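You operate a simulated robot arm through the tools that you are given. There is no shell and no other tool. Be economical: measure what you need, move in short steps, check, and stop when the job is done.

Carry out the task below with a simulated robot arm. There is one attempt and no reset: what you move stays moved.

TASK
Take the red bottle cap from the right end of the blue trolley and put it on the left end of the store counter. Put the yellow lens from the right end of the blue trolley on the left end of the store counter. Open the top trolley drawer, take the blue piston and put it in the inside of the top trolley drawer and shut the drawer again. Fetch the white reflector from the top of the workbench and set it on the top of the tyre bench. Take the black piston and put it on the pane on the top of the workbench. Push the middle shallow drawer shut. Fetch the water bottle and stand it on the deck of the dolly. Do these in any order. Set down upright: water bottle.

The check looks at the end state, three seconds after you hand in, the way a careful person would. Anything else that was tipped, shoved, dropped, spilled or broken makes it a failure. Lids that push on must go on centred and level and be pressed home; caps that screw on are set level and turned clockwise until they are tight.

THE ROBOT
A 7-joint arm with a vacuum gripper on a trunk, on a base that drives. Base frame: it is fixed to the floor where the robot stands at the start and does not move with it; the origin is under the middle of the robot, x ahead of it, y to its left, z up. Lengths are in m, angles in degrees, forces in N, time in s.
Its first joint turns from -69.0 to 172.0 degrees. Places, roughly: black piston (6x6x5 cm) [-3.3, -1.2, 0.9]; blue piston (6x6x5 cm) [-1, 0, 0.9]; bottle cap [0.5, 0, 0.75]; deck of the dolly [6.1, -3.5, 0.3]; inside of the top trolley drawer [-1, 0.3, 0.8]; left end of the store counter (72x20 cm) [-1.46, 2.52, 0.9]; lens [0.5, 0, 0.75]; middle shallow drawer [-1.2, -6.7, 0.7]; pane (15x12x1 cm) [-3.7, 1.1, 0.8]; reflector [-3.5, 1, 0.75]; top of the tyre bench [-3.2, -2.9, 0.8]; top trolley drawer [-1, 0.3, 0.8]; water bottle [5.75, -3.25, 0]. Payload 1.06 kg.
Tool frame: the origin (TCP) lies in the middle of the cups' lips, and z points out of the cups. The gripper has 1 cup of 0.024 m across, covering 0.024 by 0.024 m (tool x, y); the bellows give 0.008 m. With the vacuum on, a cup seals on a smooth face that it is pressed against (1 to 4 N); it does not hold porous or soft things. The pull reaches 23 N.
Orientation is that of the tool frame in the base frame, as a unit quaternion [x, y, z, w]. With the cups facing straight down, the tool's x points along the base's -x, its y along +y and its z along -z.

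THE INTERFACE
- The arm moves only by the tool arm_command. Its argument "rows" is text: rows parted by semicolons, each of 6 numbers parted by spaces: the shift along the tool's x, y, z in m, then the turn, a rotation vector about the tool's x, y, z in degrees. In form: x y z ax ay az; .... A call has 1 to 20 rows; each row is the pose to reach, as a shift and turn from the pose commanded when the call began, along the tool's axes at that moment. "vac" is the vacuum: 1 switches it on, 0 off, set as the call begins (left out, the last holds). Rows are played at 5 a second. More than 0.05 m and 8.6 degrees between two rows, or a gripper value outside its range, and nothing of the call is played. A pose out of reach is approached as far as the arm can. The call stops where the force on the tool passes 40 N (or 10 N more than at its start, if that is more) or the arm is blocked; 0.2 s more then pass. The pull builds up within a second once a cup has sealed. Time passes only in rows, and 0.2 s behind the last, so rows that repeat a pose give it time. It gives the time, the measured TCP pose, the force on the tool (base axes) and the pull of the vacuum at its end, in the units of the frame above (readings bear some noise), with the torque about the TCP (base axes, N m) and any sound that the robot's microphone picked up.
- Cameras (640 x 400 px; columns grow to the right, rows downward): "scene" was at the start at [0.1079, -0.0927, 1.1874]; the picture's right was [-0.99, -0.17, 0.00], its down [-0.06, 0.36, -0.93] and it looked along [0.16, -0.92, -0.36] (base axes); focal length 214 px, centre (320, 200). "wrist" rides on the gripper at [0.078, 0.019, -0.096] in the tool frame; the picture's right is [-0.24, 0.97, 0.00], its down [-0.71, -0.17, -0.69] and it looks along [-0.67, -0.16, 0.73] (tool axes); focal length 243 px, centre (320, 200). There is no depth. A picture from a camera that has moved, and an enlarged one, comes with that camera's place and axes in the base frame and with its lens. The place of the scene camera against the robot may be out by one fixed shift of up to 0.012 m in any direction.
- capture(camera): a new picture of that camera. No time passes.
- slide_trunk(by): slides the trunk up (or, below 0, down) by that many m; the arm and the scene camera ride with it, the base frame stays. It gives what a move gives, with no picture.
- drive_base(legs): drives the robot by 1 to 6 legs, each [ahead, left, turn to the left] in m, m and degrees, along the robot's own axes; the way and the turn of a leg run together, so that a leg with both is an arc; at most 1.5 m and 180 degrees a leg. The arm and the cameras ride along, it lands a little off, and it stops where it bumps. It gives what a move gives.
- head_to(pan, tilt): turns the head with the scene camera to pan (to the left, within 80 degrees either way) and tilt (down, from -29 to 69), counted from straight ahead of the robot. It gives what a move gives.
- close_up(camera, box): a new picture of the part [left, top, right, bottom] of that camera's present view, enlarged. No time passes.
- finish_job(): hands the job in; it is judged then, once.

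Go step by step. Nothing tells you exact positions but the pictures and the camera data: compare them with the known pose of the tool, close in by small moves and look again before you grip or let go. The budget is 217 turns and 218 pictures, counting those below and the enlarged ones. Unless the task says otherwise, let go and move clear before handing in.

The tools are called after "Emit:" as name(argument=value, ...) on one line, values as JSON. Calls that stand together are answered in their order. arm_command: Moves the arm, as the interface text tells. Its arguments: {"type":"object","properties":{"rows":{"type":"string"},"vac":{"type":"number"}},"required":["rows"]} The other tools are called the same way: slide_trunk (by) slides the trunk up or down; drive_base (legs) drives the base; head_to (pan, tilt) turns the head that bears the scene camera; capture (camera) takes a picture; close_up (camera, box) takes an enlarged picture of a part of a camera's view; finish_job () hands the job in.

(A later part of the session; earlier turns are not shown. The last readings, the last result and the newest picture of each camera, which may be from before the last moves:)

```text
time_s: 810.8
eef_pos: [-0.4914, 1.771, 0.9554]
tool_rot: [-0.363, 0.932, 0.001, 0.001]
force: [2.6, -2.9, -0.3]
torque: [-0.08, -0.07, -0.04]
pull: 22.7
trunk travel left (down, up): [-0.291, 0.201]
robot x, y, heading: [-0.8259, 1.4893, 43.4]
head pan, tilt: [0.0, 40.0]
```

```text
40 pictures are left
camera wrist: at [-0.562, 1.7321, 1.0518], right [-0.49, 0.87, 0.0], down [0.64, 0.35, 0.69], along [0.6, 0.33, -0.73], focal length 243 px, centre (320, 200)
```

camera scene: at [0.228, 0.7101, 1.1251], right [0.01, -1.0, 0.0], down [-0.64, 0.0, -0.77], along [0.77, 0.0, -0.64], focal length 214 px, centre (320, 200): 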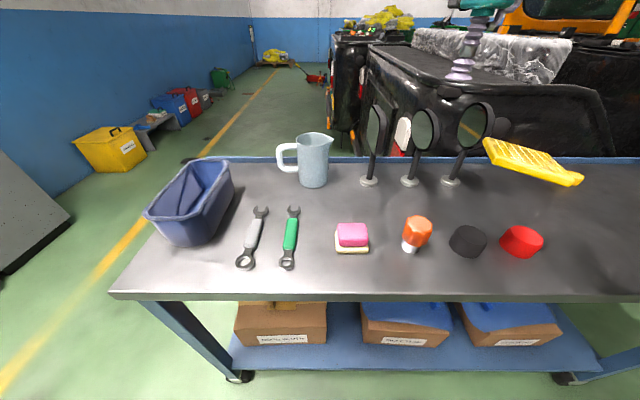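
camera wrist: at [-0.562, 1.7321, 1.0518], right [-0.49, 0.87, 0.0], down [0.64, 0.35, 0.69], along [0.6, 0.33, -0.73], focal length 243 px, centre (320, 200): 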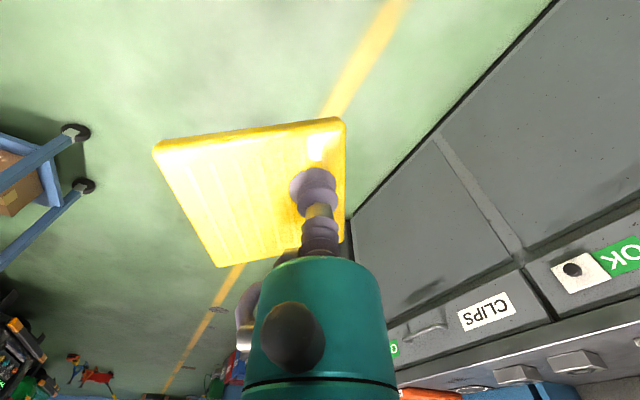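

On track. Continuing with the same pattern and moving the base.

Emit:
arm_command(rows="0 0 0 0 0 0;0 0 0 0 0 0;0 0 -.01 0 0 0;0 0 -.02 0 0 0;0 -.025 -.02 0 0 0;0 -.05 -.02 0 0 0;0 -.05 -.01 0 0 0", vac=0)

Emit:
arm_command(rows="0 0 .006 0 0 0;0 0 .01 0 0 0;0 0 .013 0 0 0;0 0 .016 0 0 0;0 0 .016 0 0 0;0 0 .016 0 0 0;0 0 .016 0 0 0;0 0 .016 0 0 0", vac=1)

Emit:
arm_command(rows="0 .0015 0 0 0 0;0 .004 -.0008 0 0 0;0 .007 -.0012 0 0 0;0 .0103 -.0016 0 0 0;0 .0136 -.002 0 0 0;0 .0169 -.0024 0 0 0;0 .0202 -.0028 0 0 0;0 .0235 -.0032 0 0 0;0 .0268 -.0036 0 0 0;0 .0301 -.004 0 0 0;0 .0334 -.0044 0 0 0;0 .0367 -.0048 0 0 0;0 .04 -.0052 0 0 0;0 .0433 -.0056 0 0 0;0 .0466 -.006 0 0 0;0 .0499 -.0064 0 0 0;0 .0532 -.0068 0 0 0;0 .0565 -.0072 0 0 0;0 .0595 -.0076 0 0 0;0 .061 -.008 0 0 0")

Emit:
arm_command(rows="0 .0015 0 0 0 0;0 .004 0 0 0 0;0 .007 0 0 0 0;0 .0103 0 0 0 0;0 .0136 0 0 0 0;0 .0169 0 0 0 0;0 .0202 0 0 0 0;0 .0235 0 0 0 0;0 .0268 0 0 0 0;0 .0301 0 0 0 0;0 .0334 0 0 0 0;0 .0367 0 0 0 0;0 .04 0 0 0 0;0 .0433 0 0 0 0;0 .0466 0 0 0 0;0 .0499 0 0 0 0;0 .0532 0 0 0 0;0 .0565 0 0 0 0;0 .0595 0 0 0 0;0 .061 0 0 0 0")

Emit:
arm_command(rows="0 .0015 0 0 0 0;0 .004 0 0 0 0;0 .007 0 0 0 0;0 .0103 0 0 0 0;0 .0136 0 0 0 0;0 .0169 0 0 0 0;0 .0202 0 0 0 0;0 .0235 0 0 0 0;0 .0268 0 0 0 0;0 .0301 0 0 0 0;0 .0334 0 0 0 0;0 .0367 0 0 0 0;0 .04 0 0 0 0;0 .0433 0 0 0 0;0 .0466 0 0 0 0;0 .0499 0 0 0 0;0 .0532 0 0 0 0;0 .0565 0 0 0 0;0 .0595 0 0 0 0;0 .061 0 0 0 0")

Emit:
arm_command(rows="0 0 0 0 0 0;0 0 0 0 0 0;0 0 -.01 0 0 0;0 0 -.02 0 0 0;0 -.02 -.02 0 0 0;0 -.04 -.02 0 0 0;0 -.04 -.01 0 0 0", vac=0)

Emit:
arm_command(rows="0 0 .006 0 0 0;0 0 .01 0 0 0;0 0 .013 0 0 0;0 0 .016 0 0 0;0 0 .016 0 0 0;0 0 .016 0 0 0;0 0 .016 0 0 0;0 0 .016 0 0 0", vac=1)

Emit:
arm_command(rows="0 .0015 0 0 0 0;0 .004 0 0 0 0;0 .007 0 0 0 0;0 .0103 0 0 0 0;0 .0136 0 0 0 0;0 .0169 0 0 0 0;0 .0202 0 0 0 0;0 .0235 0 0 0 0;0 .0268 0 0 0 0;0 .0301 0 0 0 0;0 .0334 0 0 0 0;0 .0367 0 0 0 0;0 .04 0 0 0 0;0 .0433 0 0 0 0;0 .0466 0 0 0 0;0 .0499 0 0 0 0;0 .0532 0 0 0 0;0 .0565 0 0 0 0;0 .0595 0 0 0 0;0 .061 0 0 0 0")

Emit:
arm_command(rows="0 0 0 0 0 0;0 0 0 0 0 0;0 0 -.01 0 0 0;0 0 -.03 0 0 0;0 0 -.05 0 0 0;0 0 -.05 0 0 0", vac=0)

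Emit:
drive_base(legs=[[0, 0.46, 0]])

Emit:
arm_command(rows="0 -.045 0 0 0 0;0 -.09 0 0 0 0;0 -.135 0 0 0 0;0 -.18 0 0 0 0;0 -.225 0 0 0 0;0 -.27 0 0 0 0;0 -.315 0 0 0 0;0 -.36 0 0 0 0;0 -.405 0 0 0 0;0 -.43 0 0 0 0;0 -.43 0 0 0 0")

Emit:
capture(camera="wrist")

```text
time_s: 812.4
eef_pos: [-0.4593, 1.7344, 0.964]
tool_rot: [-0.363, 0.932, 0.0, 0.002]
force: [-0.4, 0.3, 1.5]
torque: [0.01, -0.01, 0.02]
pull: 0.1
trunk travel left (down, up): [-0.291, 0.201]
robot x, y, heading: [-0.8252, 1.488, 43.0]
head pan, tilt: [0.0, 40.0]
```

```text
time_s: 814.2
eef_pos: [-0.4567, 1.7345, 0.9483]
tool_rot: [-0.362, 0.932, 0.001, 0.001]
force: [0.0, -0.5, 0.5]
torque: [-0.08, 0.0, 0.0]
pull: 22.7
trunk travel left (down, up): [-0.291, 0.201]
robot x, y, heading: [-0.8225, 1.4885, 43.4]
head pan, tilt: [0.0, 40.0]
```

```text
time_s: 818.4
eef_pos: [-0.4982, 1.7788, 0.9565]
tool_rot: [-0.363, 0.932, 0.001, 0.0]
force: [1.8, -2.1, -0.7]
torque: [-0.13, -0.08, 0.01]
pull: 23.0
trunk travel left (down, up): [-0.291, 0.201]
robot x, y, heading: [-0.8198, 1.4885, 43.6]
head pan, tilt: [0.0, 40.0]
```

```text
time_s: 822.6
eef_pos: [-0.5402, 1.8241, 0.9566]
tool_rot: [-0.365, 0.931, 0.001, 0.0]
force: [0.6, -2.8, -0.2]
torque: [-0.07, -0.11, -0.04]
pull: 23.1
trunk travel left (down, up): [-0.291, 0.201]
robot x, y, heading: [-0.825, 1.4901, 43.1]
head pan, tilt: [0.0, 40.0]
```

```text
time_s: 826.8
eef_pos: [-0.5816, 1.8683, 0.9561]
tool_rot: [-0.364, 0.931, 0.002, 0.001]
force: [2.2, -1.9, 0.5]
torque: [-0.1, -0.09, -0.03]
pull: 23.1
trunk travel left (down, up): [-0.291, 0.201]
robot x, y, heading: [-0.8255, 1.4913, 43.2]
head pan, tilt: [0.0, 40.0]
```

```text
time_s: 828.4
eef_pos: [-0.5533, 1.8389, 0.9655]
tool_rot: [-0.363, 0.932, 0.001, 0.001]
force: [-0.4, -0.4, 0.2]
torque: [-0.01, -0.02, -0.02]
pull: 0.1
trunk travel left (down, up): [-0.291, 0.201]
robot x, y, heading: [-0.8249, 1.4901, 43.2]
head pan, tilt: [0.0, 40.0]
```

```text
time_s: 830.2
eef_pos: [-0.5539, 1.8379, 0.9513]
tool_rot: [-0.363, 0.932, 0.001, 0.001]
force: [0.2, -0.9, -0.3]
torque: [-0.07, -0.02, -0.02]
pull: 23.0
trunk travel left (down, up): [-0.291, 0.201]
robot x, y, heading: [-0.8274, 1.4876, 43.3]
head pan, tilt: [0.0, 40.0]
```

```text
time_s: 834.4
eef_pos: [-0.5953, 1.8837, 0.9512]
tool_rot: [-0.364, 0.931, 0.001, 0.0]
force: [1.2, -1.1, -1.3]
torque: [-0.13, -0.07, -0.03]
pull: 22.9
trunk travel left (down, up): [-0.291, 0.201]
robot x, y, heading: [-0.827, 1.4858, 43.3]
head pan, tilt: [0.0, 40.0]
```

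```text
time_s: 835.8
eef_pos: [-0.5953, 1.8851, 0.9993]
tool_rot: [-0.364, 0.931, 0.001, 0.0]
force: [0.3, 0.0, -0.5]
torque: [-0.02, 0.0, -0.03]
pull: 0.1
trunk travel left (down, up): [-0.291, 0.201]
robot x, y, heading: [-0.8229, 1.4887, 42.9]
head pan, tilt: [0.0, 40.0]
```

```text
time_s: 840.3
eef_pos: [-0.9088, 2.2159, 0.998]
tool_rot: [-0.366, 0.931, -0.001, 0.0]
force: [0.4, -0.8, 0.1]
torque: [-0.03, 0.03, 0.0]
pull: 0.1
trunk travel left (down, up): [-0.291, 0.201]
robot x, y, heading: [-1.1368, 1.8186, 43.5]
head pan, tilt: [0.0, 40.0]
```

```text
time_s: 842.7
eef_pos: [-0.6164, 1.9019, 0.9982]
tool_rot: [-0.365, 0.931, 0.0, 0.002]
force: [0.8, -0.3, -0.2]
torque: [-0.01, 0.0, -0.03]
pull: 0.0
trunk travel left (down, up): [-0.291, 0.201]
robot x, y, heading: [-1.1359, 1.8199, 43.5]
head pan, tilt: [0.0, 40.0]
```

```text
39 pictures are left
camera wrist: at [-0.6853, 1.8629, 1.0958], right [-0.49, 0.87, 0.0], down [0.63, 0.36, 0.69], along [0.6, 0.34, -0.73], focal length 243 px, centre (320, 200)
```

wrist: 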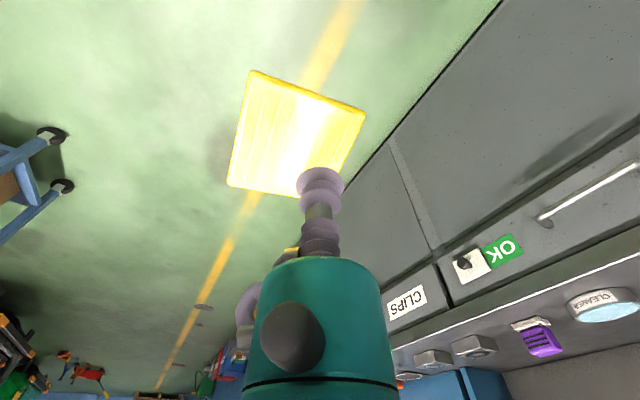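

Lens at (-0.594,1.89,0.945), 0.8 m to go. Next batch.

Emit:
arm_command(rows="-.003 -.02 0 0 0 0;-.005 -.042 .02 0 0 0;-.005 -.042 .04 0 0 0;-.005 -.042 .05 0 0 0;-.005 -.042 .055 0 0 0;-.005 -.042 .059 0 0 0;-.005 -.042 .062 0 0 0;-.005 -.042 .064 0 0 0;-.005 -.042 .064 0 0 0;-.005 -.042 .064 0 0 0;-.005 -.042 .064 0 0 0;-.005 -.042 .064 0 0 0", vac=1)

Emit:
arm_command(rows="0 .0015 0 0 0 0;0 .004 -.0008 0 0 0;0 .007 -.0012 0 0 0;0 .0103 -.0016 0 0 0;0 .0136 -.002 0 0 0;0 .0169 -.0024 0 0 0;0 .0202 -.0028 0 0 0;0 .0235 -.0032 0 0 0;0 .0268 -.0036 0 0 0;0 .0301 -.004 0 0 0;0 .0334 -.0044 0 0 0;0 .0367 -.0048 0 0 0;0 .04 -.0052 0 0 0;0 .0433 -.0056 0 0 0;0 .0466 -.006 0 0 0;0 .0499 -.0064 0 0 0;0 .0532 -.0068 0 0 0;0 .0565 -.0072 0 0 0;0 .0595 -.0076 0 0 0;0 .061 -.008 0 0 0")

Emit:
arm_command(rows="0 .0015 0 0 0 0;0 .004 -.0008 0 0 0;0 .007 -.0012 0 0 0;0 .0103 -.0016 0 0 0;0 .0136 -.002 0 0 0;0 .0169 -.0024 0 0 0;0 .0202 -.0028 0 0 0;0 .0235 -.0032 0 0 0;0 .0268 -.0036 0 0 0;0 .0301 -.004 0 0 0;0 .0334 -.0044 0 0 0;0 .0367 -.0048 0 0 0;0 .04 -.0052 0 0 0;0 .0433 -.0056 0 0 0;0 .0466 -.006 0 0 0;0 .0499 -.0064 0 0 0;0 .0532 -.0068 0 0 0;0 .0565 -.0072 0 0 0;0 .0595 -.0076 0 0 0;0 .061 -.008 0 0 0")

Emit:
arm_command(rows="0 .0015 0 0 0 0;0 .004 -.0008 0 0 0;0 .007 -.0012 0 0 0;0 .0103 -.0016 0 0 0;0 .0136 -.002 0 0 0;0 .0169 -.0024 0 0 0;0 .0202 -.0028 0 0 0;0 .0235 -.0032 0 0 0;0 .0268 -.0036 0 0 0;0 .0301 -.004 0 0 0;0 .0334 -.0044 0 0 0;0 .0367 -.0048 0 0 0;0 .04 -.0052 0 0 0;0 .0433 -.0056 0 0 0;0 .0466 -.006 0 0 0;0 .0499 -.0064 0 0 0;0 .0532 -.0068 0 0 0;0 .0565 -.0072 0 0 0;0 .0595 -.0076 0 0 0;0 .061 -.008 0 0 0")

Emit:
arm_command(rows="0 0 0 0 0 0;0 0 0 0 0 0;0 0 -.01 0 0 0;0 0 -.02 0 0 0;0 -.02 -.02 0 0 0;0 -.04 -.02 0 0 0;0 -.04 -.01 0 0 0", vac=0)

Emit:
arm_command(rows="0 0 .006 0 0 0;0 0 .01 0 0 0;0 0 .013 0 0 0;0 0 .016 0 0 0;0 0 .016 0 0 0;0 0 .016 0 0 0;0 0 .016 0 0 0;0 0 .016 0 0 0", vac=1)

Emit:
arm_command(rows="0 .0015 0 0 0 0;0 .004 -.0008 0 0 0;0 .007 -.0012 0 0 0;0 .0103 -.0016 0 0 0;0 .0136 -.002 0 0 0;0 .0169 -.0024 0 0 0;0 .0202 -.0028 0 0 0;0 .0235 -.0032 0 0 0;0 .0268 -.0036 0 0 0;0 .0301 -.004 0 0 0;0 .0334 -.0044 0 0 0;0 .0367 -.0048 0 0 0;0 .04 -.0052 0 0 0;0 .0433 -.0056 0 0 0;0 .0466 -.006 0 0 0;0 .0499 -.0064 0 0 0;0 .0532 -.0068 0 0 0;0 .0565 -.0072 0 0 0;0 .0595 -.0076 0 0 0;0 .061 -.008 0 0 0")

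Emit:
arm_command(rows="0 .0015 0 0 0 0;0 .004 0 0 0 0;0 .007 0 0 0 0;0 .0103 0 0 0 0;0 .0136 0 0 0 0;0 .0169 0 0 0 0;0 .0202 0 0 0 0;0 .0235 0 0 0 0;0 .0268 0 0 0 0;0 .0301 0 0 0 0;0 .0334 0 0 0 0;0 .0367 0 0 0 0;0 .04 0 0 0 0;0 .0433 0 0 0 0;0 .0466 0 0 0 0;0 .0499 0 0 0 0;0 .0532 0 0 0 0;0 .0565 0 0 0 0;0 .0595 0 0 0 0;0 .061 0 0 0 0")

Emit:
arm_command(rows="0 .0015 0 0 0 0;0 .004 0 0 0 0;0 .007 0 0 0 0;0 .0103 0 0 0 0;0 .0136 0 0 0 0;0 .0169 0 0 0 0;0 .0202 0 0 0 0;0 .0235 0 0 0 0;0 .0268 0 0 0 0;0 .0301 0 0 0 0;0 .0334 0 0 0 0;0 .0367 0 0 0 0;0 .04 0 0 0 0;0 .0433 0 0 0 0;0 .0466 0 0 0 0;0 .0499 0 0 0 0;0 .0532 0 0 0 0;0 .0565 0 0 0 0;0 .0595 0 0 0 0;0 .061 0 0 0 0")

Emit:
capture(camera="wrist")

```text
time_s: 845.3
eef_pos: [-0.5833, 1.874, 0.9344]
tool_rot: [-0.366, 0.931, 0.0, 0.001]
force: [-0.1, -0.5, 0.9]
torque: [-0.06, -0.06, -0.01]
pull: 23.2
trunk travel left (down, up): [-0.291, 0.201]
robot x, y, heading: [-1.1342, 1.8206, 43.5]
head pan, tilt: [0.0, 40.0]
```

```text
time_s: 849.5
eef_pos: [-0.6254, 1.9195, 0.9424]
tool_rot: [-0.367, 0.93, 0.001, 0.001]
force: [1.7, -2.0, -1.7]
torque: [-0.11, -0.11, -0.04]
pull: 23.2
trunk travel left (down, up): [-0.291, 0.201]
robot x, y, heading: [-1.1346, 1.8199, 43.6]
head pan, tilt: [0.0, 40.0]
```

```text
time_s: 853.7
eef_pos: [-0.6671, 1.964, 0.9519]
tool_rot: [-0.366, 0.931, 0.0, 0.001]
force: [2.0, -0.9, -0.3]
torque: [-0.08, -0.08, -0.03]
pull: 22.8
trunk travel left (down, up): [-0.291, 0.201]
robot x, y, heading: [-1.1357, 1.8212, 43.3]
head pan, tilt: [0.0, 40.0]
```

```text
time_s: 857.9
eef_pos: [-0.7078, 2.0078, 0.9585]
tool_rot: [-0.367, 0.93, 0.001, 0.001]
force: [1.0, -2.5, -1.2]
torque: [-0.05, -0.06, -0.02]
pull: 22.9
trunk travel left (down, up): [-0.291, 0.201]
robot x, y, heading: [-1.1341, 1.8179, 43.4]
head pan, tilt: [0.0, 40.0]
```

```text
time_s: 859.5
eef_pos: [-0.6814, 1.9788, 0.9688]
tool_rot: [-0.367, 0.93, 0.001, 0.001]
force: [0.5, 0.7, 0.5]
torque: [0.02, 0.0, 0.02]
pull: 0.0
trunk travel left (down, up): [-0.291, 0.201]
robot x, y, heading: [-1.1369, 1.8202, 43.3]
head pan, tilt: [0.0, 40.0]
```

```text
time_s: 861.3
eef_pos: [-0.6804, 1.9778, 0.9529]
tool_rot: [-0.365, 0.931, 0.001, 0.0]
force: [-0.4, 0.5, 0.1]
torque: [-0.03, -0.06, 0.0]
pull: 22.6
trunk travel left (down, up): [-0.291, 0.201]
robot x, y, heading: [-1.1371, 1.8191, 43.4]
head pan, tilt: [0.0, 40.0]
```

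```text
time_s: 865.5
eef_pos: [-0.7229, 2.0225, 0.961]
tool_rot: [-0.367, 0.93, 0.001, -0.001]
force: [0.7, -2.3, 0.4]
torque: [-0.08, -0.06, -0.02]
pull: 22.8
trunk travel left (down, up): [-0.291, 0.201]
robot x, y, heading: [-1.1348, 1.8201, 43.5]
head pan, tilt: [0.0, 40.0]
```

```text
time_s: 869.7
eef_pos: [-0.7654, 2.0683, 0.9608]
tool_rot: [-0.366, 0.931, 0.001, 0.0]
force: [2.3, -0.7, -1.5]
torque: [-0.09, -0.03, 0.0]
pull: 22.7
trunk travel left (down, up): [-0.291, 0.201]
robot x, y, heading: [-1.135, 1.8225, 43.5]
head pan, tilt: [0.0, 40.0]
```

```text
time_s: 873.9
eef_pos: [-0.8064, 2.1134, 0.9604]
tool_rot: [-0.366, 0.93, 0.001, 0.0]
force: [2.8, -1.1, -1.5]
torque: [-0.09, -0.05, 0.01]
pull: 22.8
trunk travel left (down, up): [-0.291, 0.201]
robot x, y, heading: [-1.1342, 1.8224, 43.9]
head pan, tilt: [0.0, 40.0]
```

```text
38 pictures are left
camera wrist: at [-0.8769, 2.0743, 1.0574], right [-0.49, 0.87, 0.0], down [0.63, 0.36, 0.69], along [0.6, 0.34, -0.73], focal length 243 px, centre (320, 200)
```

wrist: 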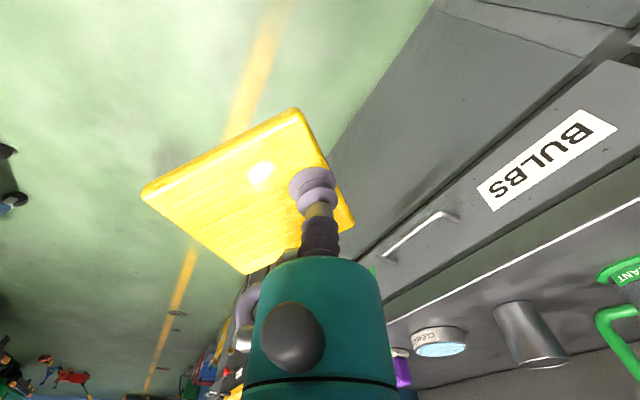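

Half a metre to go. Shift, three strokes, release, base move, look.

Emit:
arm_command(rows="0 0 0 0 0 0;0 0 0 0 0 0;0 0 -.01 0 0 0;0 0 -.02 0 0 0;0 -.025 -.02 0 0 0;0 -.052 -.02 0 0 0;0 -.052 -.01 0 0 0", vac=0)

Emit:
arm_command(rows="0 0 .006 0 0 0;0 0 .01 0 0 0;0 0 .013 0 0 0;0 0 .016 0 0 0;0 0 .016 0 0 0;0 0 .016 0 0 0;0 0 .016 0 0 0;0 0 .016 0 0 0", vac=1)

Emit:
arm_command(rows="0 .0015 0 0 0 0;0 .004 0 0 0 0;0 .007 0 0 0 0;0 .0103 0 0 0 0;0 .0136 0 0 0 0;0 .0169 0 0 0 0;0 .0202 0 0 0 0;0 .0235 0 0 0 0;0 .0268 0 0 0 0;0 .0301 0 0 0 0;0 .0334 0 0 0 0;0 .0367 0 0 0 0;0 .04 0 0 0 0;0 .0433 0 0 0 0;0 .0466 0 0 0 0;0 .0499 0 0 0 0;0 .0532 0 0 0 0;0 .0565 0 0 0 0;0 .0595 0 0 0 0;0 .061 0 0 0 0")

Emit:
arm_command(rows="0 .0015 0 0 0 0;0 .004 0 0 0 0;0 .007 0 0 0 0;0 .0103 0 0 0 0;0 .0136 0 0 0 0;0 .0169 0 0 0 0;0 .0202 0 0 0 0;0 .0235 0 0 0 0;0 .0268 0 0 0 0;0 .0301 0 0 0 0;0 .0334 0 0 0 0;0 .0367 0 0 0 0;0 .04 0 0 0 0;0 .0433 0 0 0 0;0 .0466 0 0 0 0;0 .0499 0 0 0 0;0 .0532 0 0 0 0;0 .0565 0 0 0 0;0 .0595 0 0 0 0;0 .061 0 0 0 0")

Emit:
arm_command(rows="0 .0015 0 0 0 0;0 .004 0 0 0 0;0 .007 0 0 0 0;0 .0103 0 0 0 0;0 .0136 0 0 0 0;0 .0169 0 0 0 0;0 .0202 0 0 0 0;0 .0235 0 0 0 0;0 .0268 0 0 0 0;0 .0301 0 0 0 0;0 .0334 0 0 0 0;0 .0367 0 0 0 0;0 .04 0 0 0 0;0 .0433 0 0 0 0;0 .0466 0 0 0 0;0 .0499 0 0 0 0;0 .0532 0 0 0 0;0 .0565 0 0 0 0;0 .0595 0 0 0 0;0 .061 0 0 0 0")

Emit:
arm_command(rows="0 0 0 0 0 0;0 0 0 0 0 0;0 0 -.01 0 0 0;0 0 -.03 0 0 0;0 0 -.05 0 0 0;0 0 -.05 0 0 0", vac=0)

Emit:
drive_base(legs=[[0, 0.36, 0]])

Emit:
arm_command(rows="0 -.045 0 0 0 0;0 -.09 0 0 0 0;0 -.135 0 0 0 0;0 -.18 0 0 0 0;0 -.225 0 0 0 0;0 -.27 0 0 0 0;0 -.315 0 0 0 0;0 -.34 0 0 0 0;0 -.34 0 0 0 0")

Emit:
capture(camera="wrist")

Emit:
capture(camera="scene")

```text
time_s: 875.5
eef_pos: [-0.7702, 2.0738, 0.9676]
tool_rot: [-0.367, 0.93, 0.0, 0.0]
force: [-0.2, 0.3, 1.8]
torque: [-0.01, 0.02, 0.0]
pull: 0.1
trunk travel left (down, up): [-0.291, 0.201]
robot x, y, heading: [-1.1374, 1.8219, 43.5]
head pan, tilt: [0.0, 40.0]
```

```text
time_s: 877.3
eef_pos: [-0.771, 2.0736, 0.9553]
tool_rot: [-0.365, 0.931, 0.001, 0.0]
force: [0.5, 0.1, 0.0]
torque: [-0.05, -0.02, -0.01]
pull: 23.1
trunk travel left (down, up): [-0.291, 0.201]
robot x, y, heading: [-1.1386, 1.8223, 43.4]
head pan, tilt: [0.0, 40.0]
```

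```text
time_s: 881.5
eef_pos: [-0.8119, 2.1206, 0.9557]
tool_rot: [-0.367, 0.93, 0.002, 0.001]
force: [1.0, -1.1, -0.2]
torque: [-0.1, -0.13, 0.01]
pull: 22.5
trunk travel left (down, up): [-0.291, 0.201]
robot x, y, heading: [-1.1347, 1.8186, 43.4]
head pan, tilt: [0.0, 40.0]
```

```text
time_s: 885.7
eef_pos: [-0.8548, 2.1637, 0.9555]
tool_rot: [-0.367, 0.93, 0.001, 0.001]
force: [1.5, -1.0, 0.1]
torque: [-0.09, -0.07, -0.04]
pull: 23.2
trunk travel left (down, up): [-0.291, 0.201]
robot x, y, heading: [-1.1356, 1.8213, 43.5]
head pan, tilt: [0.0, 40.0]
```

```text
time_s: 889.9
eef_pos: [-0.8938, 2.2088, 0.9539]
tool_rot: [-0.366, 0.931, 0.001, 0.001]
force: [1.5, -0.5, -0.7]
torque: [-0.07, -0.05, 0.02]
pull: 23.0
trunk travel left (down, up): [-0.291, 0.201]
robot x, y, heading: [-1.136, 1.819, 43.5]
head pan, tilt: [0.0, 40.0]
```

```text
time_s: 891.3
eef_pos: [-0.8936, 2.21, 1.006]
tool_rot: [-0.365, 0.931, 0.0, 0.001]
force: [0.1, -0.3, -0.5]
torque: [0.0, 0.0, 0.01]
pull: 0.0
trunk travel left (down, up): [-0.291, 0.201]
robot x, y, heading: [-1.1351, 1.8187, 43.8]
head pan, tilt: [0.0, 40.0]
```

```text
time_s: 895.1
eef_pos: [-1.1542, 2.4794, 1.005]
tool_rot: [-0.372, 0.928, 0.0, 0.001]
force: [-0.6, 0.4, 0.1]
torque: [-0.02, -0.01, 0.0]
pull: 0.1
trunk travel left (down, up): [-0.291, 0.201]
robot x, y, heading: [-1.3944, 2.0878, 44.1]
head pan, tilt: [0.0, 40.0]
```

```text
time_s: 897.1
eef_pos: [-0.9189, 2.2314, 1.0041]
tool_rot: [-0.371, 0.929, 0.001, 0.001]
force: [-0.1, 0.6, 0.4]
torque: [-0.03, 0.02, 0.01]
pull: 0.1
trunk travel left (down, up): [-0.291, 0.201]
robot x, y, heading: [-1.3862, 2.0876, 44.2]
head pan, tilt: [0.0, 40.0]
```

```text
37 pictures are left
camera wrist: at [-0.9887, 2.1919, 1.1016], right [-0.5, 0.87, 0.0], down [0.63, 0.36, 0.69], along [0.59, 0.34, -0.73], focal length 243 px, centre (320, 200)
```

wrist: 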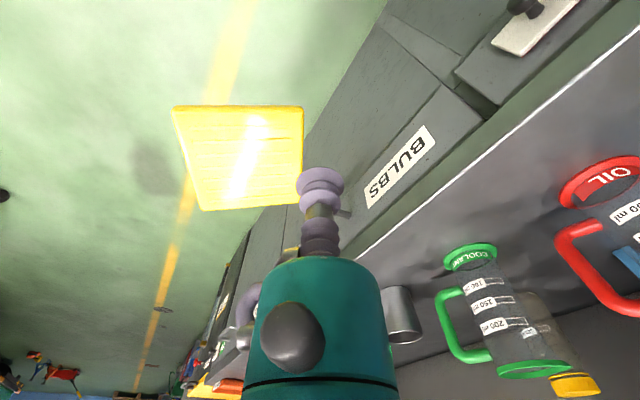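

```text
36 pictures are left
camera scene: at [-1.2605, 2.2164, 1.125], right [0.7, -0.72, 0.0], down [-0.46, -0.45, -0.77], along [0.55, 0.53, -0.64], focal length 214 px, centre (320, 200)
```

scene: 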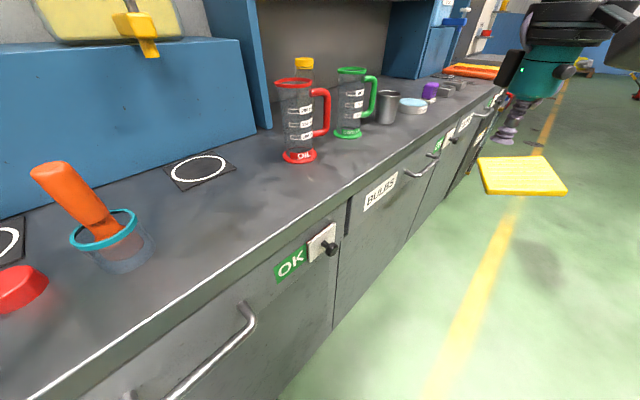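

Lens at (-0.871,2.197,0.948); target (-1.165,2.485), between the brush glass and the oil jug. Last stretch.

Emit:
arm_command(rows="-.006 -.038 0 0 0 0;-.011 -.076 .02 0 0 0;-.011 -.076 .04 0 0 0;-.011 -.076 .05 0 0 0;-.011 -.076 .056 0 0 0;-.011 -.076 .06 0 0 0;-.011 -.076 .063 0 0 0;-.011 -.076 .066 0 0 0;-.011 -.076 .066 0 0 0;-.011 -.076 .066 0 0 0;-.011 -.076 .066 0 0 0;-.011 -.076 .066 0 0 0", vac=1)

Emit:
arm_command(rows="0 .0015 0 0 0 0;0 .004 -.0008 0 0 0;0 .007 -.0012 0 0 0;0 .0103 -.0016 0 0 0;0 .0136 -.002 0 0 0;0 .0169 -.0024 0 0 0;0 .0202 -.0028 0 0 0;0 .0235 -.0032 0 0 0;0 .0268 -.0036 0 0 0;0 .0301 -.004 0 0 0;0 .0334 -.0044 0 0 0;0 .0367 -.0048 0 0 0;0 .04 -.0052 0 0 0;0 .0433 -.0056 0 0 0;0 .0466 -.006 0 0 0;0 .0499 -.0064 0 0 0;0 .0532 -.0068 0 0 0;0 .0565 -.0072 0 0 0;0 .0595 -.0076 0 0 0;0 .061 -.008 0 0 0")

Emit:
arm_command(rows="0 .0015 0 0 0 0;0 .004 -.0008 0 0 0;0 .007 -.0012 0 0 0;0 .0103 -.0016 0 0 0;0 .0136 -.002 0 0 0;0 .0169 -.0024 0 0 0;0 .0202 -.0028 0 0 0;0 .0235 -.0032 0 0 0;0 .0268 -.0036 0 0 0;0 .0301 -.004 0 0 0;0 .0334 -.0044 0 0 0;0 .0367 -.0048 0 0 0;0 .04 -.0052 0 0 0;0 .0433 -.0056 0 0 0;0 .0466 -.006 0 0 0;0 .0499 -.0064 0 0 0;0 .0532 -.0068 0 0 0;0 .0565 -.0072 0 0 0;0 .0595 -.0076 0 0 0;0 .061 -.008 0 0 0")

Emit:
arm_command(rows="0 .0015 0 0 0 0;0 .004 0 0 0 0;0 .007 0 0 0 0;0 .0103 0 0 0 0;0 .0136 0 0 0 0;0 .0169 0 0 0 0;0 .0202 0 0 0 0;0 .0235 0 0 0 0;0 .0268 0 0 0 0;0 .0301 0 0 0 0;0 .0334 0 0 0 0;0 .0367 0 0 0 0;0 .04 0 0 0 0;0 .0433 0 0 0 0;0 .0466 0 0 0 0;0 .0499 0 0 0 0;0 .0532 0 0 0 0;0 .0565 0 0 0 0;0 .0595 0 0 0 0;0 .061 0 0 0 0")

Emit:
arm_command(rows="0 0 0 0 0 0;0 0 0 0 0 0;0 0 -.01 0 0 0;0 0 -.02 0 0 0;0 -.02 -.02 0 0 0;0 -.04 -.02 0 0 0;0 -.04 -.01 0 0 0", vac=0)

Emit:
arm_command(rows="0 0 .006 0 0 0;0 0 .01 0 0 0;0 0 .013 0 0 0;0 0 .016 0 0 0;0 0 .016 0 0 0;0 0 .016 0 0 0;0 0 .016 0 0 0;0 0 .016 0 0 0", vac=1)

Emit:
arm_command(rows="0 .0015 0 0 0 0;0 .004 0 0 0 0;0 .007 0 0 0 0;0 .0103 0 0 0 0;0 .0136 0 0 0 0;0 .0169 0 0 0 0;0 .0202 0 0 0 0;0 .0235 0 0 0 0;0 .0268 0 0 0 0;0 .0301 0 0 0 0;0 .0334 0 0 0 0;0 .0367 0 0 0 0;0 .04 0 0 0 0;0 .0433 0 0 0 0;0 .0466 0 0 0 0;0 .0499 0 0 0 0;0 .0532 0 0 0 0;0 .0565 0 0 0 0;0 .0595 0 0 0 0;0 .061 0 0 0 0")

Emit:
arm_command(rows="0 .0015 0 0 0 0;0 .004 0 0 0 0;0 .007 0 0 0 0;0 .0103 0 0 0 0;0 .0136 0 0 0 0;0 .0169 0 0 0 0;0 .0202 0 0 0 0;0 .0235 0 0 0 0;0 .0268 0 0 0 0;0 .0301 0 0 0 0;0 .0334 0 0 0 0;0 .0367 0 0 0 0;0 .04 0 0 0 0;0 .0433 0 0 0 0;0 .0466 0 0 0 0;0 .0499 0 0 0 0;0 .0532 0 0 0 0;0 .0565 0 0 0 0;0 .0595 0 0 0 0;0 .061 0 0 0 0")

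Emit:
capture(camera="wrist")

```text
time_s: 899.7
eef_pos: [-0.8591, 2.1872, 0.9395]
tool_rot: [-0.371, 0.929, 0.0, 0.001]
force: [-0.6, 0.5, 0.6]
torque: [-0.08, -0.08, -0.03]
pull: 23.3
trunk travel left (down, up): [-0.291, 0.201]
robot x, y, heading: [-1.3942, 2.0883, 44.2]
head pan, tilt: [0.0, 40.0]
```

```text
time_s: 903.9
eef_pos: [-0.901, 2.2287, 0.948]
tool_rot: [-0.372, 0.928, 0.001, 0.0]
force: [1.7, -2.0, -1.0]
torque: [-0.07, -0.12, -0.01]
pull: 22.3
trunk travel left (down, up): [-0.291, 0.201]
robot x, y, heading: [-1.3931, 2.0874, 44.1]
head pan, tilt: [0.0, 40.0]
```

```text
time_s: 908.1
eef_pos: [-0.9452, 2.2747, 0.9563]
tool_rot: [-0.372, 0.928, 0.001, 0.001]
force: [1.1, -1.6, -2.2]
torque: [-0.08, -0.11, -0.02]
pull: 23.2
trunk travel left (down, up): [-0.291, 0.201]
robot x, y, heading: [-1.3919, 2.0861, 44.1]
head pan, tilt: [0.0, 40.0]
```

```text
time_s: 912.3
eef_pos: [-0.9863, 2.3185, 0.9545]
tool_rot: [-0.371, 0.929, 0.001, 0.001]
force: [2.3, -2.2, -1.0]
torque: [-0.06, -0.04, 0.01]
pull: 22.8
trunk travel left (down, up): [-0.291, 0.201]
robot x, y, heading: [-1.3911, 2.0859, 44.2]
head pan, tilt: [0.0, 40.0]
```

```text
time_s: 913.9
eef_pos: [-0.9573, 2.2879, 0.9665]
tool_rot: [-0.373, 0.928, 0.001, 0.001]
force: [0.6, 0.3, 0.0]
torque: [-0.04, -0.03, 0.01]
pull: 0.2
trunk travel left (down, up): [-0.291, 0.201]
robot x, y, heading: [-1.3907, 2.0822, 44.3]
head pan, tilt: [0.0, 40.0]
```

```text
time_s: 915.7
eef_pos: [-0.9582, 2.2877, 0.9486]
tool_rot: [-0.371, 0.928, 0.0, 0.001]
force: [0.3, 1.2, 0.3]
torque: [-0.09, -0.05, -0.04]
pull: 23.1
trunk travel left (down, up): [-0.291, 0.201]
robot x, y, heading: [-1.3929, 2.0872, 44.2]
head pan, tilt: [0.0, 40.0]
```

```text
time_s: 919.9
eef_pos: [-1.0025, 2.3336, 0.9506]
tool_rot: [-0.372, 0.928, 0.002, 0.001]
force: [1.3, -1.5, -1.6]
torque: [-0.07, -0.15, -0.01]
pull: 22.8
trunk travel left (down, up): [-0.291, 0.201]
robot x, y, heading: [-1.3929, 2.0842, 44.1]
head pan, tilt: [0.0, 40.0]
```

```text
time_s: 924.1
eef_pos: [-1.0419, 2.3779, 0.9501]
tool_rot: [-0.372, 0.928, 0.001, 0.001]
force: [2.6, -1.2, 0.4]
torque: [-0.09, -0.09, 0.01]
pull: 23.0
trunk travel left (down, up): [-0.291, 0.201]
robot x, y, heading: [-1.3937, 2.085, 44.0]
head pan, tilt: [0.0, 40.0]
```

```text
35 pictures are left
camera wrist: at [-1.1134, 2.3372, 1.0466], right [-0.5, 0.87, 0.0], down [0.63, 0.36, 0.69], along [0.59, 0.35, -0.73], focal length 243 px, centre (320, 200)
```

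wrist: 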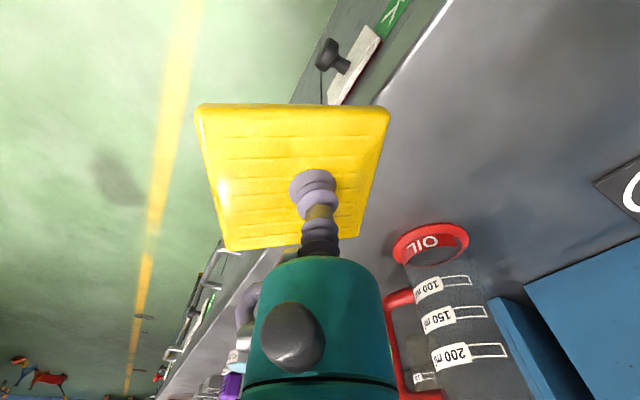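

Nearly there. Two strokes, shift, then the last 9 cm.

Emit:
arm_command(rows="0 .0015 0 0 0 0;0 .004 0 0 0 0;0 .007 0 0 0 0;0 .0103 0 0 0 0;0 .0136 0 0 0 0;0 .0169 0 0 0 0;0 .0202 0 0 0 0;0 .0235 0 0 0 0;0 .0268 0 0 0 0;0 .0301 0 0 0 0;0 .0334 0 0 0 0;0 .0367 0 0 0 0;0 .04 0 0 0 0;0 .0433 0 0 0 0;0 .0466 0 0 0 0;0 .0499 0 0 0 0;0 .0532 0 0 0 0;0 .0565 0 0 0 0;0 .0595 0 0 0 0;0 .061 0 0 0 0")

Emit:
arm_command(rows="0 0 0 0 0 0;0 0 0 0 0 0;0 0 -.01 0 0 0;0 0 -.02 0 0 0;0 -.018 -.02 0 0 0;0 -.035 -.02 0 0 0;0 -.035 -.01 0 0 0", vac=0)

Emit:
arm_command(rows="0 0 .006 0 0 0;0 0 .01 0 0 0;0 0 .013 0 0 0;0 0 .016 0 0 0;0 0 .016 0 0 0;0 0 .016 0 0 0;0 0 .016 0 0 0;0 0 .016 0 0 0", vac=1)

Emit:
arm_command(rows="0 .0015 0 0 0 0;0 .004 0 0 0 0;0 .007 0 0 0 0;0 .0103 0 0 0 0;0 .0136 0 0 0 0;0 .0169 0 0 0 0;0 .0202 0 0 0 0;0 .0235 0 0 0 0;0 .0268 0 0 0 0;0 .0301 0 0 0 0;0 .0334 0 0 0 0;0 .0367 0 0 0 0;0 .04 0 0 0 0;0 .0433 0 0 0 0;0 .0466 0 0 0 0;0 .0499 0 0 0 0;0 .0532 0 0 0 0;0 .0565 0 0 0 0;0 .0595 0 0 0 0;0 .061 0 0 0 0")

Emit:
arm_command(rows="0 .0015 0 0 0 0;0 .004 0 0 0 0;0 .007 0 0 0 0;0 .0103 0 0 0 0;0 .0136 0 0 0 0;0 .0169 0 0 0 0;0 .0202 0 0 0 0;0 .0235 0 0 0 0;0 .0268 0 0 0 0;0 .0301 0 0 0 0;0 .0334 0 0 0 0;0 .0367 0 0 0 0;0 .04 0 0 0 0;0 .0433 0 0 0 0;0 .0466 0 0 0 0;0 .0499 0 0 0 0;0 .0532 0 0 0 0;0 .0545 0 0 0 0")

Emit:
capture(camera="wrist")

Emit:
capture(camera="scene")

```text
time_s: 928.3
eef_pos: [-1.086, 2.4218, 0.9489]
tool_rot: [-0.372, 0.928, 0.001, 0.0]
force: [1.8, -1.4, 0.3]
torque: [-0.08, -0.1, -0.04]
pull: 22.8
trunk travel left (down, up): [-0.291, 0.201]
robot x, y, heading: [-1.393, 2.089, 44.4]
head pan, tilt: [0.0, 40.0]
```

```text
time_s: 929.9
eef_pos: [-1.0594, 2.395, 0.9596]
tool_rot: [-0.372, 0.928, 0.0, 0.001]
force: [0.2, 0.2, 0.8]
torque: [0.04, 0.02, -0.01]
pull: 0.1
trunk travel left (down, up): [-0.291, 0.201]
robot x, y, heading: [-1.3946, 2.087, 44.1]
head pan, tilt: [0.0, 40.0]
```

```text
time_s: 931.7
eef_pos: [-1.0605, 2.3969, 0.9446]
tool_rot: [-0.372, 0.928, 0.001, 0.002]
force: [-0.6, -0.4, -0.7]
torque: [-0.06, -0.05, 0.0]
pull: 22.8
trunk travel left (down, up): [-0.291, 0.201]
robot x, y, heading: [-1.3899, 2.0887, 44.1]
head pan, tilt: [0.0, 40.0]
```

```text
time_s: 935.9
eef_pos: [-1.1022, 2.4417, 0.9446]
tool_rot: [-0.372, 0.928, 0.002, 0.0]
force: [2.8, -1.7, -0.7]
torque: [-0.12, -0.08, 0.03]
pull: 22.9
trunk travel left (down, up): [-0.291, 0.201]
robot x, y, heading: [-1.3919, 2.0868, 44.2]
head pan, tilt: [0.0, 40.0]
```

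```text
time_s: 939.7
eef_pos: [-1.1419, 2.481, 0.9437]
tool_rot: [-0.371, 0.928, 0.001, 0.0]
force: [1.7, -1.9, -0.4]
torque: [-0.1, -0.1, 0.04]
pull: 22.8
trunk travel left (down, up): [-0.291, 0.201]
robot x, y, heading: [-1.3923, 2.0849, 44.1]
head pan, tilt: [0.0, 40.0]
```

```text
34 pictures are left
camera wrist: at [-1.2112, 2.44, 1.0405], right [-0.5, 0.86, 0.0], down [0.63, 0.36, 0.69], along [0.59, 0.35, -0.73], focal length 243 px, centre (320, 200)
```

wrist: 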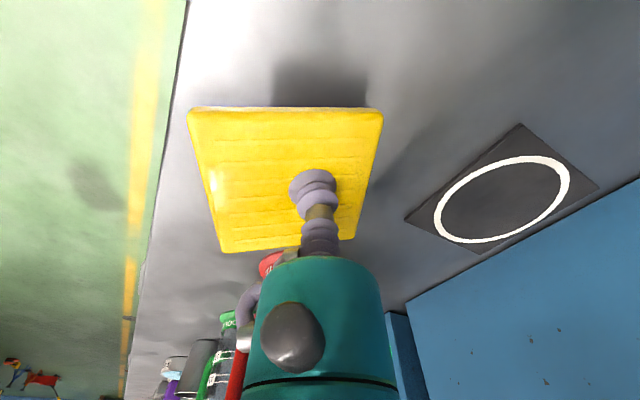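

```text
33 pictures are left
camera scene: at [-1.2604, 2.2164, 1.125], right [0.7, -0.72, 0.0], down [-0.46, -0.45, -0.77], along [0.55, 0.53, -0.64], focal length 214 px, centre (320, 200)
```

scene: 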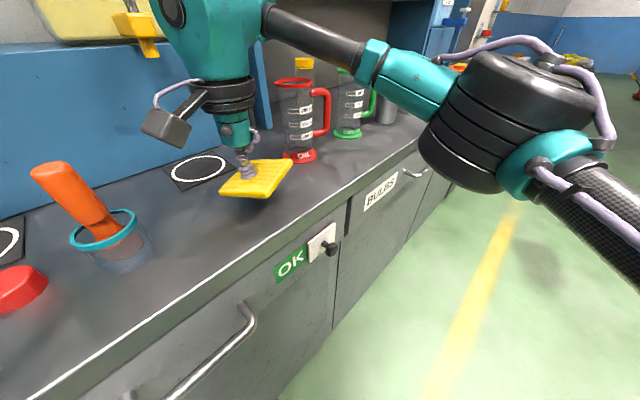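

Over the counter. A small move 4 cm further left, then lowering.

Emit:
arm_command(rows=".001 .001 0 0 0 0;.003 .003 0 0 0 0;.0053 .0052 0 0 0 0;.0076 .0074 0 0 0 0;.0099 .0096 0 0 0 0;.0122 .0118 0 0 0 0;.0145 .014 0 0 0 0;.0168 .0162 0 0 0 0;.0191 .0184 0 0 0 0;.0214 .0206 0 0 0 0;.0237 .0228 0 0 0 0;.026 .025 0 0 0 0;.0283 .0272 0 0 0 0;.03 .029 0 0 0 0;.03 .029 0 0 0 0")

Emit:
arm_command(rows="0 0 .002 0 0 0;0 0 .005 0 0 0;0 0 .008 0 0 0;0 0 .011 0 0 0;0 0 .014 0 0 0;0 0 .017 0 0 0;0 0 .02 0 0 0;0 0 .023 0 0 0;0 0 .025 0 0 0;0 0 .025 0 0 0")

Emit:
capture(camera="wrist")

```text
time_s: 942.9
eef_pos: [-1.1837, 2.4795, 0.9433]
tool_rot: [-0.371, 0.929, 0.002, 0.0]
force: [0.2, -0.4, 0.1]
torque: [-0.03, -0.07, 0.04]
pull: 22.5
trunk travel left (down, up): [-0.291, 0.201]
robot x, y, heading: [-1.3929, 2.081, 44.3]
head pan, tilt: [0.0, 40.0]
```

```text
time_s: 945.1
eef_pos: [-1.1819, 2.4793, 0.9184]
tool_rot: [-0.372, 0.928, 0.001, 0.002]
force: [0.7, -1.2, 2.4]
torque: [-0.03, -0.04, -0.01]
pull: 22.9
trunk travel left (down, up): [-0.291, 0.201]
robot x, y, heading: [-1.3951, 2.0868, 44.2]
head pan, tilt: [0.0, 40.0]
```

```text
32 pictures are left
camera wrist: at [-1.2516, 2.4401, 1.0154], right [-0.5, 0.87, 0.0], down [0.63, 0.36, 0.69], along [0.59, 0.34, -0.73], focal length 243 px, centre (320, 200)
```

wrist: 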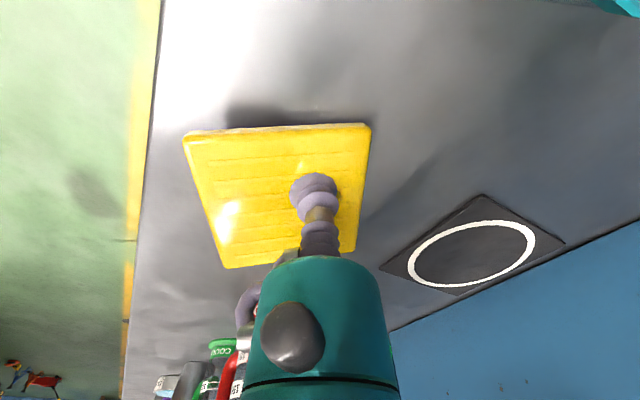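

Emit:
arm_command(rows="0 0 .002 0 0 0;0 0 .004 0 0 0;0 0 .006 0 0 0;0 0 .006 0 0 0")

Emit:
arm_command(rows="0 0 .001 0 0 0;0 0 .003 0 0 0;0 0 .004 0 0 0;0 0 .004 0 0 0")

Emit:
close_up(camera="scene", box=[140, 100, 340, 240])

```text
time_s: 946.1
eef_pos: [-1.1815, 2.4796, 0.9122]
tool_rot: [-0.372, 0.928, 0.0, 0.001]
force: [5.4, -2.8, 10.0]
torque: [0.0, 0.21, 0.01]
pull: 22.8
trunk travel left (down, up): [-0.291, 0.201]
robot x, y, heading: [-1.3913, 2.0887, 44.3]
head pan, tilt: [0.0, 40.0]
```

```text
time_s: 947.1
eef_pos: [-1.1819, 2.4809, 0.9081]
tool_rot: [-0.371, 0.929, 0.001, 0.001]
force: [3.1, -1.1, 8.1]
torque: [0.0, 0.22, 0.0]
pull: 22.4
trunk travel left (down, up): [-0.291, 0.201]
robot x, y, heading: [-1.3876, 2.0866, 44.1]
head pan, tilt: [0.0, 40.0]
```

```text
2.86 times, centred on (240, 170) of scene
camera zoom: at [-1.2604, 2.2159, 1.125], right [0.7, -0.72, 0.0], down [-0.46, -0.45, -0.77], along [0.55, 0.53, -0.64], focal length 613 px, centre (549, 286)
```

zoom: 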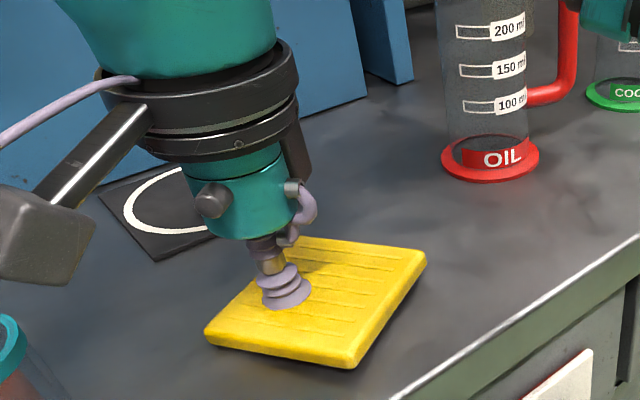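

Emit:
arm_command(rows="0 0 .001 0 0 0;0 0 .002 0 0 0;0 0 .002 0 0 0;0 0 .002 0 0 0;0 0 .002 0 0 0")

Emit:
arm_command(rows="0 0 0 0 0 0;0 0 0 0 0 0;0 0 0 0 0 0;0 0 -.005 0 0 0;0 0 -.015 0 0 0;0 0 -.04 0 0 0;0 0 -.07 0 0 0;0 0 -.09 0 0 0;0 0 -.09 0 0 0", vac=0)

Emit:
close_up(camera="scene", box=[100, 100, 340, 260])

Emit:
capture(camera="wrist")

```text
time_s: 948.3
eef_pos: [-1.1822, 2.4795, 0.9056]
tool_rot: [-0.372, 0.928, 0.0, 0.0]
force: [1.8, -1.7, 4.1]
torque: [0.01, 0.2, 0.06]
pull: 23.0
trunk travel left (down, up): [-0.291, 0.201]
robot x, y, heading: [-1.3954, 2.0904, 44.2]
head pan, tilt: [0.0, 40.0]
```

```text
time_s: 950.3
eef_pos: [-1.1817, 2.4816, 0.9954]
tool_rot: [-0.372, 0.928, 0.0, 0.001]
force: [-0.6, 0.7, 0.5]
torque: [0.05, -0.01, -0.02]
pull: 0.0
trunk travel left (down, up): [-0.291, 0.201]
robot x, y, heading: [-1.3951, 2.0839, 43.8]
head pan, tilt: [0.0, 40.0]
```

```text
2.50 times, centred on (220, 180) of scene
camera zoom: at [-1.2605, 2.2164, 1.125], right [0.7, -0.72, 0.0], down [-0.46, -0.45, -0.77], along [0.55, 0.53, -0.64], focal length 536 px, centre (570, 250)
```

zoom: 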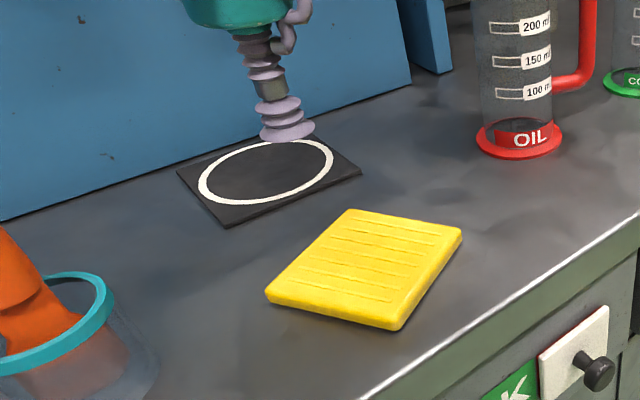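

```text
29 pictures are left
camera wrist: at [-1.2521, 2.4419, 1.0927], right [-0.5, 0.87, 0.0], down [0.63, 0.36, 0.69], along [0.59, 0.34, -0.73], focal length 243 px, centre (320, 200)
```

wrist: 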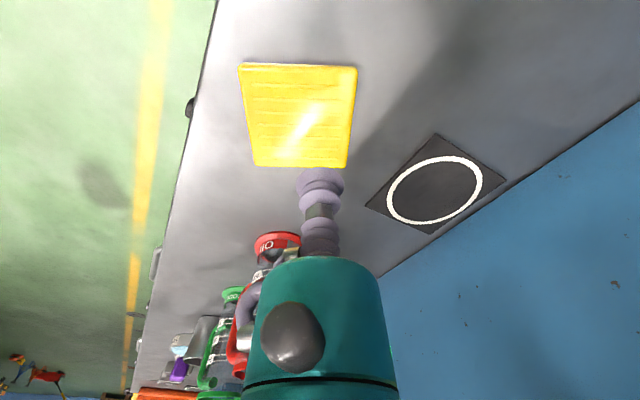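

The lens lies flat on the counter's left end. Next the shallow drawer at (-1.2,-6.7): backing off and driving south.

Emit:
drive_base(legs=[[-0.4, 0, 0], [0, 0, -67], [0, 0, -67], [0, -0.5, 0], [1.5, 0, 0], [1.5, 0, 0]])

Emit:
head_to(pan=10, tilt=15)

Emit:
capture(camera="scene")

```text
time_s: 977.3
eef_pos: [-1.7272, -1.644, 0.9957]
tool_rot: [0.665, 0.747, 0.0, 0.001]
force: [-0.1, -0.2, 0.3]
torque: [-0.01, 0.0, 0.04]
pull: 0.0
trunk travel left (down, up): [-0.291, 0.201]
robot x, y, heading: [-1.9143, -1.2342, -82.9]
head pan, tilt: [0.0, 40.0]
```

```text
time_s: 978.2
eef_pos: [-1.726, -1.6421, 0.9952]
tool_rot: [0.666, 0.746, -0.002, 0.0]
force: [0.0, -0.5, 0.1]
torque: [-0.03, 0.01, 0.0]
pull: 0.2
trunk travel left (down, up): [-0.291, 0.201]
robot x, y, heading: [-1.914, -1.24, -82.8]
head pan, tilt: [10.0, 15.0]
```

```text
28 pictures are left
camera scene: at [-1.8792, -1.4307, 1.1645], right [-0.96, -0.29, 0.0], down [-0.08, 0.25, -0.97], along [0.28, -0.92, -0.26], focal length 214 px, centre (320, 200)
```

scene: 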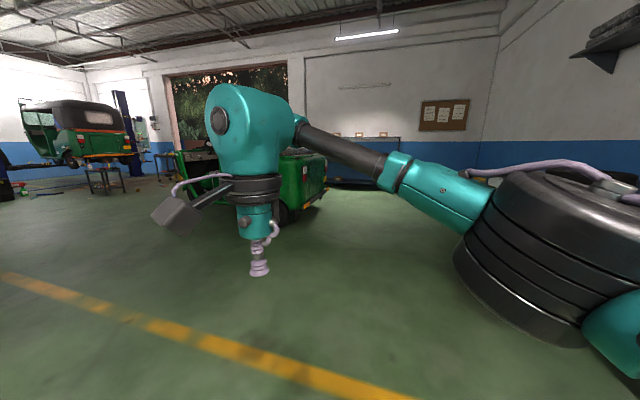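

The way ahead is free to the right of the green three-wheeler. Driving on.

Emit:
drive_base(legs=[[0, 0, -7], [1.5, 0, 0], [1.5, 0, 0], [0.9, 0, 0]])

Emit:
head_to(pan=20, tilt=20)

Emit:
capture(camera="scene")

```text
time_s: 997.4
eef_pos: [-1.7698, -5.5249, 0.9942]
tool_rot: [0.708, 0.706, -0.001, -0.001]
force: [0.0, 0.1, 0.1]
torque: [-0.02, 0.01, 0.03]
pull: 0.0
trunk travel left (down, up): [-0.291, 0.201]
robot x, y, heading: [-1.9095, -5.0965, -89.7]
head pan, tilt: [10.0, 15.0]
```

```text
time_s: 998.1
eef_pos: [-1.7705, -5.5238, 0.9957]
tool_rot: [0.708, 0.706, 0.0, 0.001]
force: [-0.1, -0.6, -0.3]
torque: [-0.01, 0.0, -0.01]
pull: 0.1
trunk travel left (down, up): [-0.291, 0.201]
robot x, y, heading: [-1.9111, -5.0995, -89.7]
head pan, tilt: [20.0, 20.0]
```

```text
27 pictures are left
camera scene: at [-1.8812, -5.2907, 1.1565], right [-0.94, -0.35, 0.0], down [-0.12, 0.32, -0.94], along [0.33, -0.88, -0.34], focal length 214 px, centre (320, 200)
```

scene: 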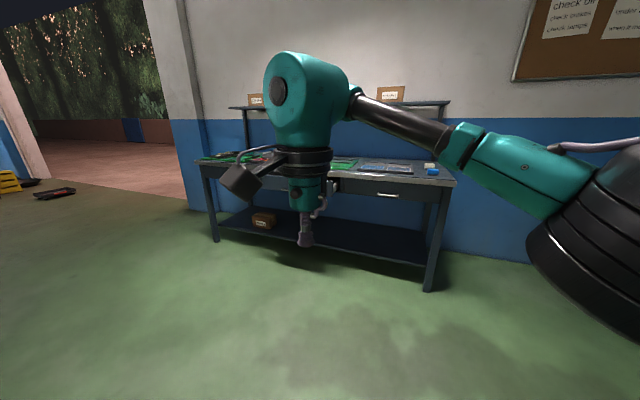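

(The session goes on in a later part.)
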